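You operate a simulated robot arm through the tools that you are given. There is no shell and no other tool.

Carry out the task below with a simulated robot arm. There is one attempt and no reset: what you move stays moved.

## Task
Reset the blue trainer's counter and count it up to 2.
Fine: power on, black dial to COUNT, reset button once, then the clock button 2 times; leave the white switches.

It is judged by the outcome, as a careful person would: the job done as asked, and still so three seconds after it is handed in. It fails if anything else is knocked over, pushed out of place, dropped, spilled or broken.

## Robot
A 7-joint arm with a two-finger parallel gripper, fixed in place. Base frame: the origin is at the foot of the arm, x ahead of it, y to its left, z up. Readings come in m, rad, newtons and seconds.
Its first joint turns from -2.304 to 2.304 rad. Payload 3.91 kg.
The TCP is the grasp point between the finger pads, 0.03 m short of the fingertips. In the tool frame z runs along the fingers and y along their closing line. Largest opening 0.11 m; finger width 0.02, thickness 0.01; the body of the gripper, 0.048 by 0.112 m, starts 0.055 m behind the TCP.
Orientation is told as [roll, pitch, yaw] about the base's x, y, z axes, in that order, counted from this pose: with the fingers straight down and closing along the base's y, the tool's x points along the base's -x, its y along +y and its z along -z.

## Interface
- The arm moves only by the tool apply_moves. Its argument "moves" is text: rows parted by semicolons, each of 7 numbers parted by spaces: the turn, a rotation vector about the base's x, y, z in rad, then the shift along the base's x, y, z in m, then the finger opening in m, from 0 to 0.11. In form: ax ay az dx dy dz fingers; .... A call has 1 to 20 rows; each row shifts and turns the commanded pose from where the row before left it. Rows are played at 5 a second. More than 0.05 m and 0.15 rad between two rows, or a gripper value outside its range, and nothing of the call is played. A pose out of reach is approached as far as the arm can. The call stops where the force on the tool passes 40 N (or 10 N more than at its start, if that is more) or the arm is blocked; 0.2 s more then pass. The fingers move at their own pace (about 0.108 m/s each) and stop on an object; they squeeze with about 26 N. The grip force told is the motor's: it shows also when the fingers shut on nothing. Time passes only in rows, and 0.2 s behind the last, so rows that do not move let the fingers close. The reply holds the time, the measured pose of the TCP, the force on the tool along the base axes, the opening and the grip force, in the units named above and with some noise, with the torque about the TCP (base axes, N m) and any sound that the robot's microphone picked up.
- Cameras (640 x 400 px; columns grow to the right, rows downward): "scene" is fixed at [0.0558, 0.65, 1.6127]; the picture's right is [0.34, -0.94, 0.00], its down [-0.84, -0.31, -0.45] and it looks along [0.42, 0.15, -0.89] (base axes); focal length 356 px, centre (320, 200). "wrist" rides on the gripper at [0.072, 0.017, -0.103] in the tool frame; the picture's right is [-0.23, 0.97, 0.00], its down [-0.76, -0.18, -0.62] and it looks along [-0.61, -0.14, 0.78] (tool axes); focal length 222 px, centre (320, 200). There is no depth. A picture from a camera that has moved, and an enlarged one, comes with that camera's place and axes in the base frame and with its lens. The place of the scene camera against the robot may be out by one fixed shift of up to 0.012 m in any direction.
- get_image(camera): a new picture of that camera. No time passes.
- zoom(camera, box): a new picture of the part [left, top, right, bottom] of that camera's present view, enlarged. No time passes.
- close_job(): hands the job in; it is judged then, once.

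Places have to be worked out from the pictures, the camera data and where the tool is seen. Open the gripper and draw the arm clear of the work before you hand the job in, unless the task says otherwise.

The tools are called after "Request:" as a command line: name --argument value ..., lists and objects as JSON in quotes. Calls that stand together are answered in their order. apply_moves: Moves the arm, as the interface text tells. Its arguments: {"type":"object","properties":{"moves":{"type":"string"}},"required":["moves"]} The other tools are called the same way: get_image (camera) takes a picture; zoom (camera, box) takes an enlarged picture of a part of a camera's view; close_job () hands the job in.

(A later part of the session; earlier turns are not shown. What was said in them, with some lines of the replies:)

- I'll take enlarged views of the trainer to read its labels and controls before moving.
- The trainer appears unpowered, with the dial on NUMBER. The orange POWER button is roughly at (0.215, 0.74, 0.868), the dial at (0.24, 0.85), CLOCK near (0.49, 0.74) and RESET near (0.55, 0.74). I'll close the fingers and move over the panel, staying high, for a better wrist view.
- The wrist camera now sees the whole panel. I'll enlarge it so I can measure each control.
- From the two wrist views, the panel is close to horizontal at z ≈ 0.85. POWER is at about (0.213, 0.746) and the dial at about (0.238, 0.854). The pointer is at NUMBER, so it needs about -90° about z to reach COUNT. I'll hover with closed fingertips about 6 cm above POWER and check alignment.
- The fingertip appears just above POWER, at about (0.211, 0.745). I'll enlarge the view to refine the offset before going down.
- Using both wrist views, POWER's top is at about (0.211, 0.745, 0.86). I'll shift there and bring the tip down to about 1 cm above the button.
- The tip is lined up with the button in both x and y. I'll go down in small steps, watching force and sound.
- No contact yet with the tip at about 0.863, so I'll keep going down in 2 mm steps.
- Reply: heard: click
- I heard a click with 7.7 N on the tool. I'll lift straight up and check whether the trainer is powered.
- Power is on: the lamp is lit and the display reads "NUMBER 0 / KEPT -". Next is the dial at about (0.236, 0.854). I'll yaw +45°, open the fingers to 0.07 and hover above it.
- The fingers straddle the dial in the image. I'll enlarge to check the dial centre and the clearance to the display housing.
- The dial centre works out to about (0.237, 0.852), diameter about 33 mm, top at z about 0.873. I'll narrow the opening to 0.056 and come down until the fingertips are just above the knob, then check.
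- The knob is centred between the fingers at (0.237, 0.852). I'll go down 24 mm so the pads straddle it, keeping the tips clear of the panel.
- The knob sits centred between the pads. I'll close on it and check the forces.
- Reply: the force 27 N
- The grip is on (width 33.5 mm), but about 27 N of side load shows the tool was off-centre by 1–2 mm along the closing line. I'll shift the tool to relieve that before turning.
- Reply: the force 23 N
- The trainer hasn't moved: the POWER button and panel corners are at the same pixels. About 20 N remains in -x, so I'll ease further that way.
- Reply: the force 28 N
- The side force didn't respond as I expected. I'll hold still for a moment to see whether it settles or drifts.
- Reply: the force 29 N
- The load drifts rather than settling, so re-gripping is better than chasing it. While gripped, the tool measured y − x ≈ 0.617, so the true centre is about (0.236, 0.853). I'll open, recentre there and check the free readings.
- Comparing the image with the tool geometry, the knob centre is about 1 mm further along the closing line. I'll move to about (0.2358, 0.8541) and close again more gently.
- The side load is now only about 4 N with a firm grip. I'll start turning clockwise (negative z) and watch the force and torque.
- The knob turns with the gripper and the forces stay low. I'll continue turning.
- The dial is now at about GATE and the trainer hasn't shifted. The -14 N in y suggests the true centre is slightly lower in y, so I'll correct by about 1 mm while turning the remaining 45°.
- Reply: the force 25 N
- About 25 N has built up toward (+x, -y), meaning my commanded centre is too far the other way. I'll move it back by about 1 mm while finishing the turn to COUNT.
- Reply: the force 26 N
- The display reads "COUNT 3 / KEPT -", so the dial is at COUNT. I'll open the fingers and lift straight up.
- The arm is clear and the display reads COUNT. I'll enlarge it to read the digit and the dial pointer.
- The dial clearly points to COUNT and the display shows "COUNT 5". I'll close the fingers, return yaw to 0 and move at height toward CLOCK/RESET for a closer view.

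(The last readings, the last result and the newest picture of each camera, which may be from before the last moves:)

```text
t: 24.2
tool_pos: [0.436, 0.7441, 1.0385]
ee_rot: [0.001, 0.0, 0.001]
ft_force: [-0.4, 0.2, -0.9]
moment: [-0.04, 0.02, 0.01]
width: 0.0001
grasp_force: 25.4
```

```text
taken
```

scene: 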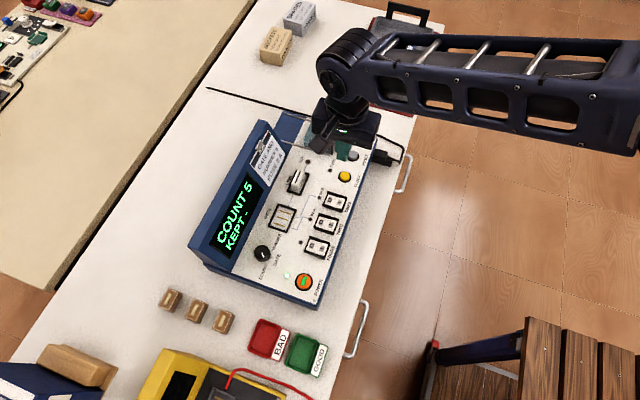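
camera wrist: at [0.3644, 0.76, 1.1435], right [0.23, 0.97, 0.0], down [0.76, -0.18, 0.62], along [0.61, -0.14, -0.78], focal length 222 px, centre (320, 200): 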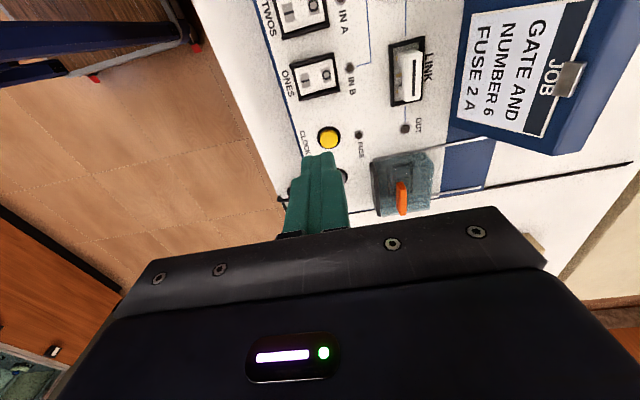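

CLOCK computes to about (0.484, 0.745). RESET is hidden behind the finger, so I'll move forward and a little lower to see it and judge the fuse cover's height.

Request:
apply_moves --moves "0 0 0 0.03 0 -0.012 0; 0 0 0 0.03 0 -0.012 0; 0 0 0 0.03 0 -0.012 0; 0 0 0 0 0 0 0"

Request:
get_image --camera "wrist"

Request:
zoom --camera "wrist" --box '[240, 40, 480, 220]'

Request:
zoom --camera "scene" --box '[280, 90, 420, 200]'

```text
t: 25.2
tool_pos: [0.5265, 0.7452, 1.0033]
ee_rot: [-0.001, 0.001, 0.0]
ft_force: [-0.2, -0.4, -0.4]
moment: [-0.02, -0.03, -0.03]
width: 0.0
grasp_force: 25.8
```

```text
taken
camera wrist: at [0.4538, 0.7606, 1.1084], right [0.23, 0.97, 0.0], down [0.76, -0.18, 0.62], along [0.61, -0.14, -0.78], focal length 222 px, centre (320, 200)
```

wrist: 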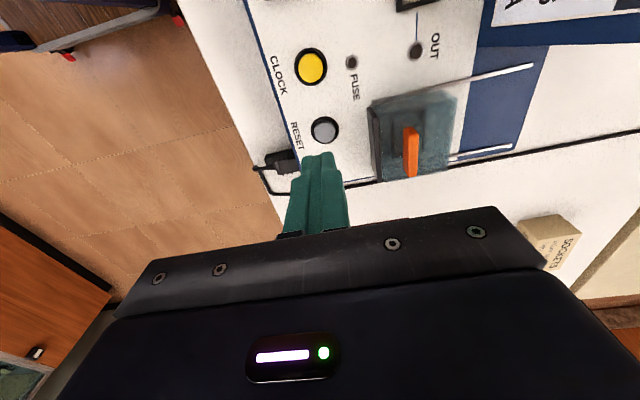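

```text
2.22 times, centred on (360, 130) of wrist
camera zoom: at [0.4538, 0.7606, 1.1084], right [0.23, 0.97, 0.0], down [0.76, -0.18, 0.62], along [0.61, -0.14, -0.78], focal length 494 px, centre (231, 356)
```

zoom: 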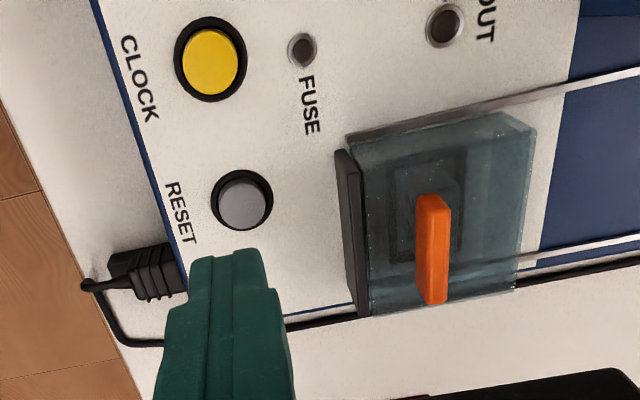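

```text
3.64 times, centred on (350, 145) of scene
camera zoom: at [0.0558, 0.65, 1.6127], right [0.34, -0.94, 0.0], down [-0.84, -0.31, -0.45], along [0.42, 0.15, -0.89], focal length 1295 px, centre (211, 400)
```

zoom: 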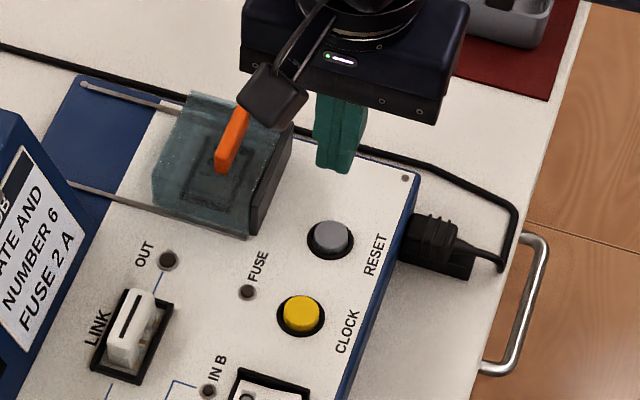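

RESET is at about (0.550, 0.743) and CLOCK at about (0.4855, 0.744). The fuse cover starts at y ≥ 0.79 and stays low, so a straight press is clear. I'll move to hover about 1 cm above RESET.

Request:
apply_moves --moves "0 0 0 0.0121 -0.0012 -0.02 0; 0 0 0 0.012 -0.0011 -0.02 0; 0 0 0 0 0 -0.03 0; 0 0 0 0 0 -0.025 0; 0 0 0 0 0 0 0"

Request:
zoom --camera "wrist" --box '[240, 70, 480, 220]'

Request:
zoom --camera "scene" --box '[280, 90, 420, 200]'

```text
t: 26.4
tool_pos: [0.5489, 0.7424, 0.9089]
ee_rot: [-0.002, 0.0, -0.001]
ft_force: [0.0, -0.2, -0.6]
moment: [0.03, -0.03, 0.01]
width: 0.0
grasp_force: 25.9
```

```text
2.67 times, centred on (360, 145) of wrist
camera zoom: at [0.4778, 0.7586, 1.0138], right [0.23, 0.97, 0.0], down [0.76, -0.18, 0.62], along [0.61, -0.14, -0.78], focal length 592 px, centre (213, 347)
```

zoom: 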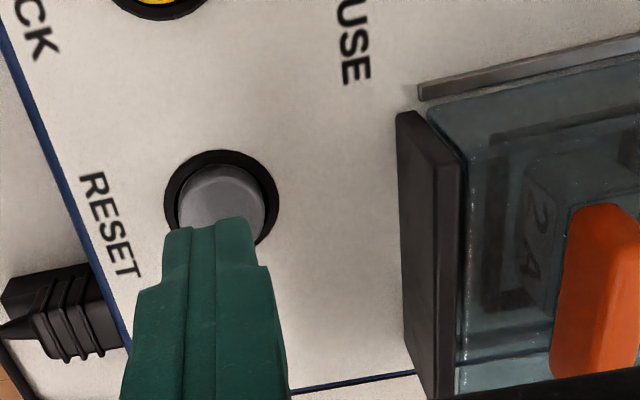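

```text
3.64 times, centred on (350, 145) of scene
camera zoom: at [0.0558, 0.65, 1.6127], right [0.34, -0.94, 0.0], down [-0.84, -0.31, -0.45], along [0.42, 0.15, -0.89], focal length 1295 px, centre (211, 400)
```

zoom: 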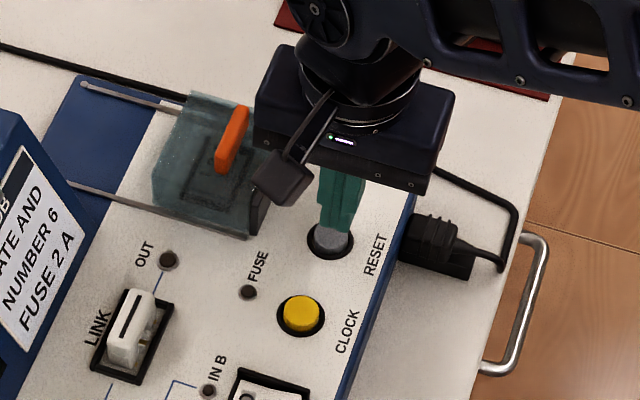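

The fingertip is centred over RESET to within about 1 mm. I'll go down carefully to just above the cap.

Request:
apply_moves --moves "0 0 0 0.0004 0.0004 -0.004 0; 0 0 0 0 0 -0.004 0; 0 0 0 0 0 -0.004 0; 0 0 0 0 0 -0.002 0"

```text
t: 27.4
tool_pos: [0.5511, 0.7413, 0.8947]
ee_rot: [0.0, -0.001, 0.001]
ft_force: [-0.1, 0.9, 0.7]
moment: [-0.04, -0.03, -0.01]
width: 0.0
grasp_force: 25.5
```

No contact yet with the tip at about 0.864. I'll press on in 2 mm steps and listen for the click.

Request:
apply_moves --moves "0 0 0 0 0 -0.002 0; 0 0 0 0 0 -0.002 0; 0 0 0 0 0 -0.002 0"

```text
t: 28.2
tool_pos: [0.5506, 0.7412, 0.8886]
ee_rot: [-0.001, 0.0, 0.001]
ft_force: [1.5, -2.4, 4.5]
moment: [-0.05, -0.04, 0.01]
width: 0.0
grasp_force: 25.4
heard: click
```

I heard one click with 4.5 N on the tool. I'll lift straight up and read the display.

Request:
apply_moves --moves "0 0 0 0 0 0.006 0; 0 0 0 0 0 0.012 0; 0 0 0 0 0 0.02 0; 0 0 0 0 0 0.02 0; 0 0 0 0 0 0 0"

Request:
zoom --camera "scene" --box '[180, 100, 420, 310]'

Request:
zoom --camera "scene" --box '[190, 150, 290, 270]'

```text
t: 29.4
tool_pos: [0.5493, 0.7427, 0.9437]
ee_rot: [0.001, 0.001, -0.001]
ft_force: [-0.1, 0.6, 0.5]
moment: [0.0, 0.03, -0.02]
width: 0.0001
grasp_force: 26.0
```

```text
1.90 times, centred on (300, 205) of scene
camera zoom: at [0.0558, 0.65, 1.6127], right [0.34, -0.94, 0.0], down [-0.84, -0.31, -0.45], along [0.42, 0.15, -0.89], focal length 678 px, centre (358, 190)
```

zoom: 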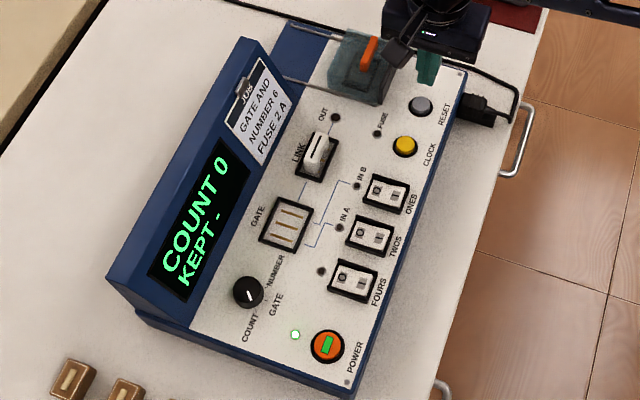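

```text
3.33 times, centred on (240, 210) of scene
camera zoom: at [0.0558, 0.65, 1.6127], right [0.34, -0.94, 0.0], down [-0.84, -0.31, -0.45], along [0.42, 0.15, -0.89], focal length 1187 px, centre (587, 167)
```

zoom: 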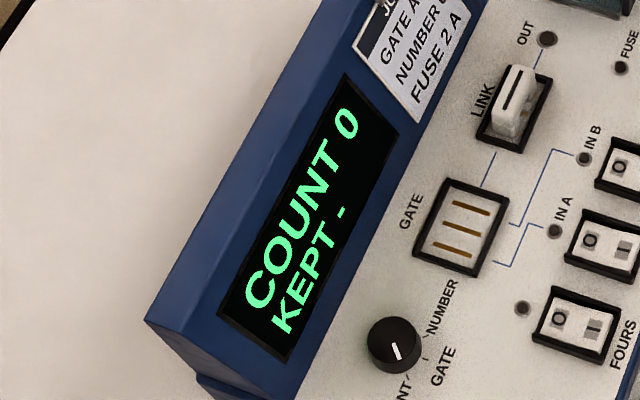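

The display reads "COUNT 0", so the reset worked. CLOCK is at about (0.4855, 0.744). I'll move over it, still raised, and verify alignment.

Request:
apply_moves --moves "0 0 0 -0.022 0.0002 0 0; 0 0 0 -0.022 0.0002 0 0; 0 0 0 -0.0209 0.0002 0 0; 0 0 0 0 0 -0.02 0; 0 0 0 0 0 -0.018 0; 0 0 0 0 0 0 0"

Request:
zoom --camera "wrist" --box '[240, 70, 480, 220]'

Request:
zoom --camera "scene" --box '[280, 110, 420, 220]'

```text
t: 30.8
tool_pos: [0.4865, 0.7437, 0.9078]
ee_rot: [0.001, 0.0, -0.001]
ft_force: [-0.3, -0.8, 0.3]
moment: [0.02, 0.01, 0.03]
width: 0.0
grasp_force: 25.7
```

```text
2.67 times, centred on (360, 145) of wrist
camera zoom: at [0.4139, 0.7588, 1.0128], right [0.23, 0.97, 0.0], down [0.76, -0.18, 0.62], along [0.61, -0.14, -0.78], focal length 592 px, centre (213, 347)
```

zoom: 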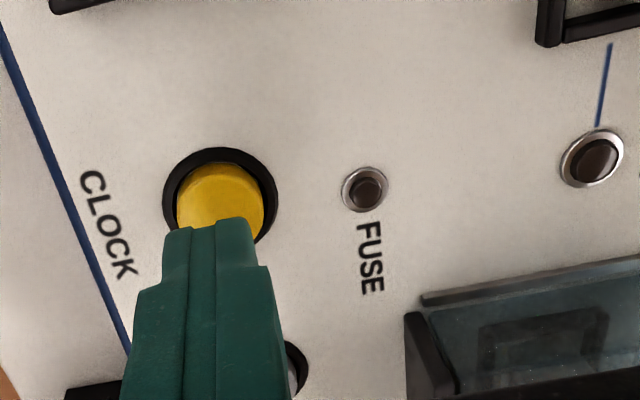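

```text
3.64 times, centred on (350, 165) of scene
camera zoom: at [0.0558, 0.65, 1.6127], right [0.34, -0.94, 0.0], down [-0.84, -0.31, -0.45], along [0.42, 0.15, -0.89], focal length 1295 px, centre (211, 327)
```

zoom: 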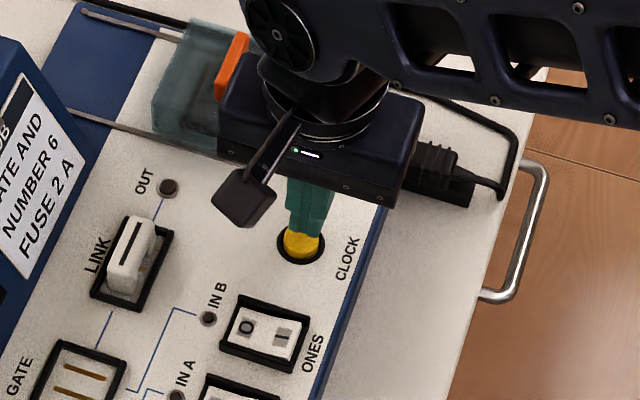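

CLOCK is aligned the same way RESET was. I'll go down to just above the cap, then do the first press.

Request:
apply_moves --moves "0 0 0 0 0 -0.004 0; 0 0 0 0 0 -0.004 0; 0 0 0 0 0 -0.004 0; 0 0 0 0 0 -0.002 0"

```text
t: 31.8
tool_pos: [0.4859, 0.7433, 0.8936]
ee_rot: [0.0, 0.0, 0.0]
ft_force: [-0.1, -0.7, -0.9]
moment: [0.0, 0.03, 0.03]
width: 0.0
grasp_force: 25.4
```

There's no contact yet at a tip height of about 0.864. First CLOCK press now, in 2 mm steps.

Request:
apply_moves --moves "0 0 0 0 0 -0.002 0; 0 0 0 0 0 -0.002 0; 0 0 0 0 0 -0.002 0"

```text
t: 32.6
tool_pos: [0.4859, 0.7429, 0.8893]
ee_rot: [0.0, 0.001, 0.0]
ft_force: [-0.7, 2.9, 4.9]
moment: [0.09, 0.02, -0.01]
width: 0.0
grasp_force: 25.6
heard: click
```

I heard one click. I'll lift well clear of the button and read the count.

Request:
apply_moves --moves "0 0 0 0 0 0.006 0; 0 0 0 0 0 0.008 0; 0 0 0 0 0 0.006 0; 0 0 0 0 0 0 0"

Request:
zoom --camera "scene" --box '[190, 150, 290, 270]'

Request:
zoom --camera "wrist" --box '[240, 70, 480, 220]'

```text
t: 33.6
tool_pos: [0.4844, 0.7429, 0.9073]
ee_rot: [0.0, 0.001, -0.001]
ft_force: [0.0, 0.5, 0.5]
moment: [-0.03, 0.0, -0.01]
width: 0.0
grasp_force: 26.0
```

```text
3.33 times, centred on (240, 210) of scene
camera zoom: at [0.0558, 0.65, 1.6127], right [0.34, -0.94, 0.0], down [-0.84, -0.31, -0.45], along [0.42, 0.15, -0.89], focal length 1187 px, centre (587, 167)
```

zoom: 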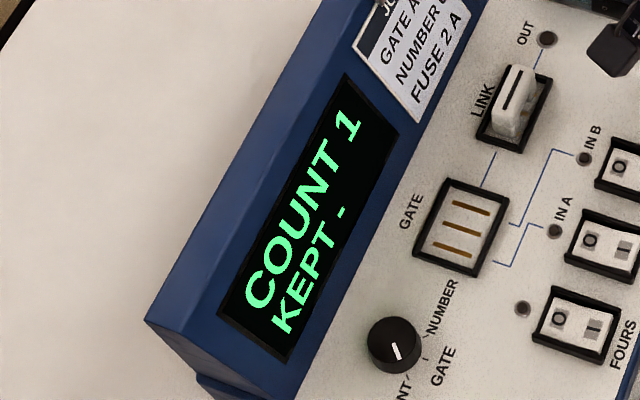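

```text
2.67 times, centred on (360, 145) of wrist
camera zoom: at [0.4125, 0.7586, 1.0128], right [0.23, 0.97, 0.0], down [0.76, -0.18, 0.62], along [0.61, -0.14, -0.78], focal length 592 px, centre (213, 347)
```

zoom: 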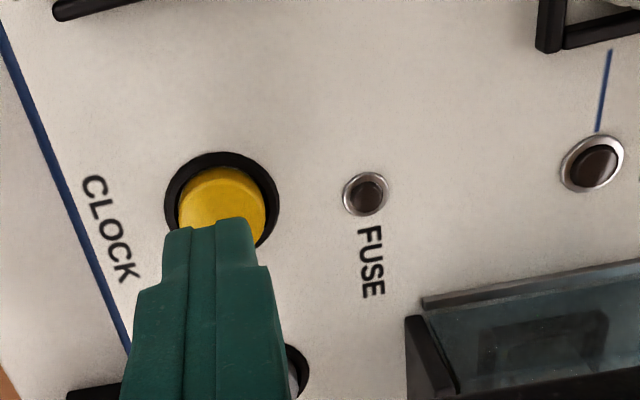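

The count reads 1, as it should. I'll make the second and last CLOCK press with the same approach.

Request:
apply_moves --moves "0 0 0 0 0 -0.006 0; 0 0 0 0 0 -0.006 0; 0 0 0 0 0 -0.002 0; 0 0 0 0 0 -0.002 0; 0 0 0 0 0 -0.002 0; 0 0 0 0 0 -0.002 0"

```text
t: 35.0
tool_pos: [0.4873, 0.7436, 0.8889]
ee_rot: [-0.002, 0.001, -0.001]
ft_force: [-0.1, 1.5, 3.5]
moment: [0.04, 0.0, -0.01]
width: 0.0
grasp_force: 25.8
heard: click
```

I heard a single click again. I'll lift straight up and check the display.

Request:
apply_moves --moves "0 0 0 0 0 0.006 0; 0 0 0 0 0 0.014 0; 0 0 0 0 0 0.03 0; 0 0 0 0 0 0.04 0; 0 0 0 0 0 0.04 0; 0 0 0 0 0 0 0"

Request:
zoom --camera "scene" --box '[180, 100, 420, 310]'

Request:
zoom --camera "scene" --box '[190, 150, 290, 270]'

```text
t: 36.4
tool_pos: [0.4853, 0.7441, 1.0167]
ee_rot: [-0.001, 0.0, 0.0]
ft_force: [-0.1, -0.1, 0.1]
moment: [0.0, -0.02, 0.0]
width: 0.0
grasp_force: 25.9
```

```text
1.90 times, centred on (300, 205) of scene
camera zoom: at [0.0558, 0.65, 1.6127], right [0.34, -0.94, 0.0], down [-0.84, -0.31, -0.45], along [0.42, 0.15, -0.89], focal length 678 px, centre (358, 190)
```

zoom: 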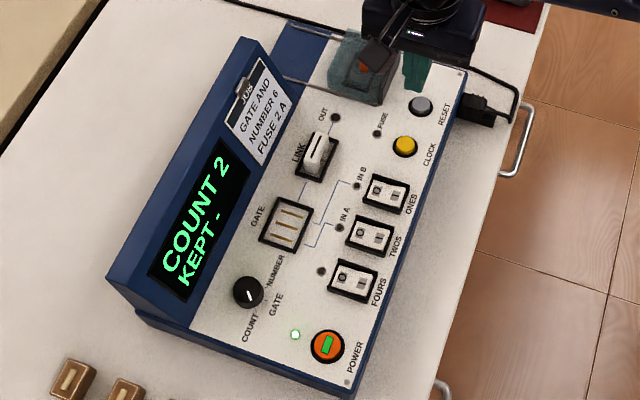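

```text
3.33 times, centred on (240, 210) of scene
camera zoom: at [0.0558, 0.65, 1.6127], right [0.34, -0.94, 0.0], down [-0.84, -0.31, -0.45], along [0.42, 0.15, -0.89], focal length 1187 px, centre (587, 167)
```

zoom: 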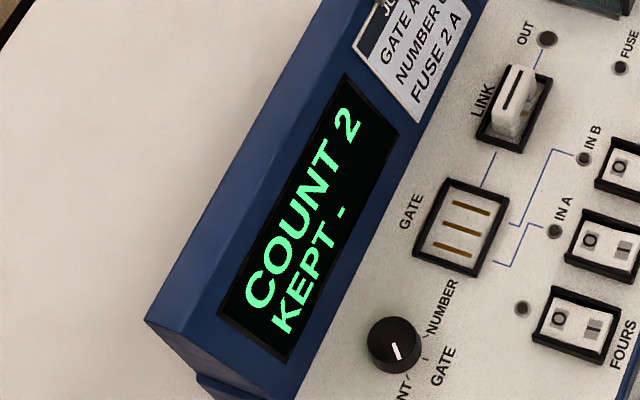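

The display reads "COUNT 2" and the white switches are untouched. I'll raise the arm, draw it back from the bench and open the gripper.

Request:
apply_moves --moves "0 0 0 0 0 0.045 0; 0 0 0 0 0 0.045 0; 0 0 0 -0.02 -0.03 0.03 0; 0 0 0 -0.03 -0.035 0.01 0.03; 0 0 0 -0.03 -0.035 0.01 0.06; 0 0 0 -0.03 -0.035 0.01 0.09; 0 0 0 -0.03 -0.035 0.01 0.11; 0 0 0 -0.03 -0.035 0.01 0.11; 0 0 0 0 0 0 0.11; 0 0 0 0 0 0 0.11"

Request:
get_image --camera "scene"

Request:
zoom --camera "scene" --box '[180, 100, 420, 310]'

```text
t: 38.6
tool_pos: [0.3144, 0.5386, 1.1886]
ee_rot: [0.0, 0.001, -0.001]
ft_force: [-0.1, 0.2, 0.0]
moment: [0.04, 0.03, -0.03]
width: 0.11
grasp_force: 0.0
```

```text
taken
```

scene: 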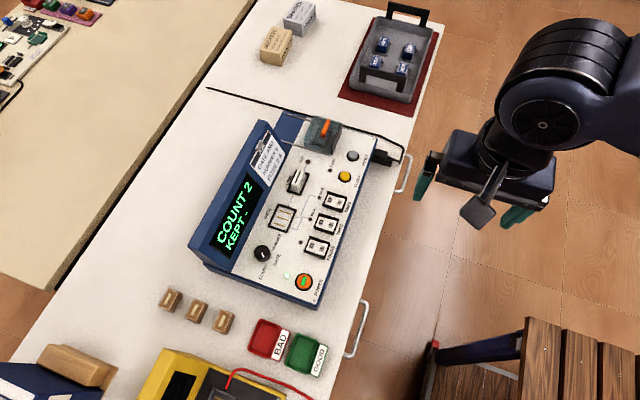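

```text
1.90 times, centred on (300, 205) of scene
camera zoom: at [0.0558, 0.65, 1.6127], right [0.34, -0.94, 0.0], down [-0.84, -0.31, -0.45], along [0.42, 0.15, -0.89], focal length 678 px, centre (358, 190)
```

zoom: 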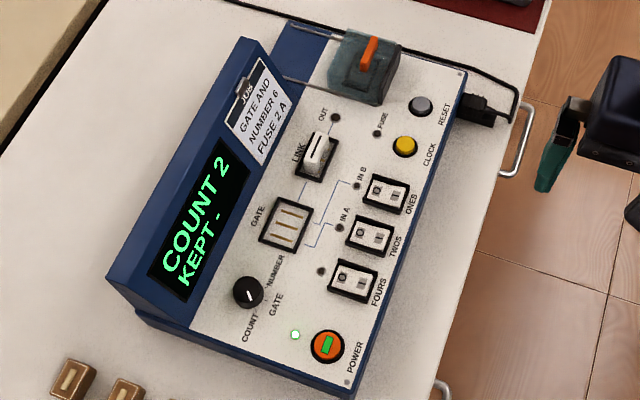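

The display holds "COUNT 2" with power on and the dial at COUNT. The trainer and everything around it sit where they started, and the arm is clear with the gripper open. I'm handing the job in.

Request:
close_job

```text
The job is handed in.
```

The blue trainer's counter was reset and now reads "COUNT 2", and I've handed the job in.

- **Power:** I pressed POWER once and the lamp came on.
- **Dial:** I turned the black dial from NUMBER to COUNT. The counter showed 5 at that point.
- **Reset:** I pressed RESET once and the count went to 0.
- **Clock:** I pressed CLOCK twice, and the count went to 1, then 2.

I didn't touch the white switches. In the last picture the trainer and everything around it were where they started. The gripper is open and the arm is clear of the bench.

My first grip on the dial was slightly off-centre and pushed sideways on it with about 27 N, so I let go and gripped it again before turning.
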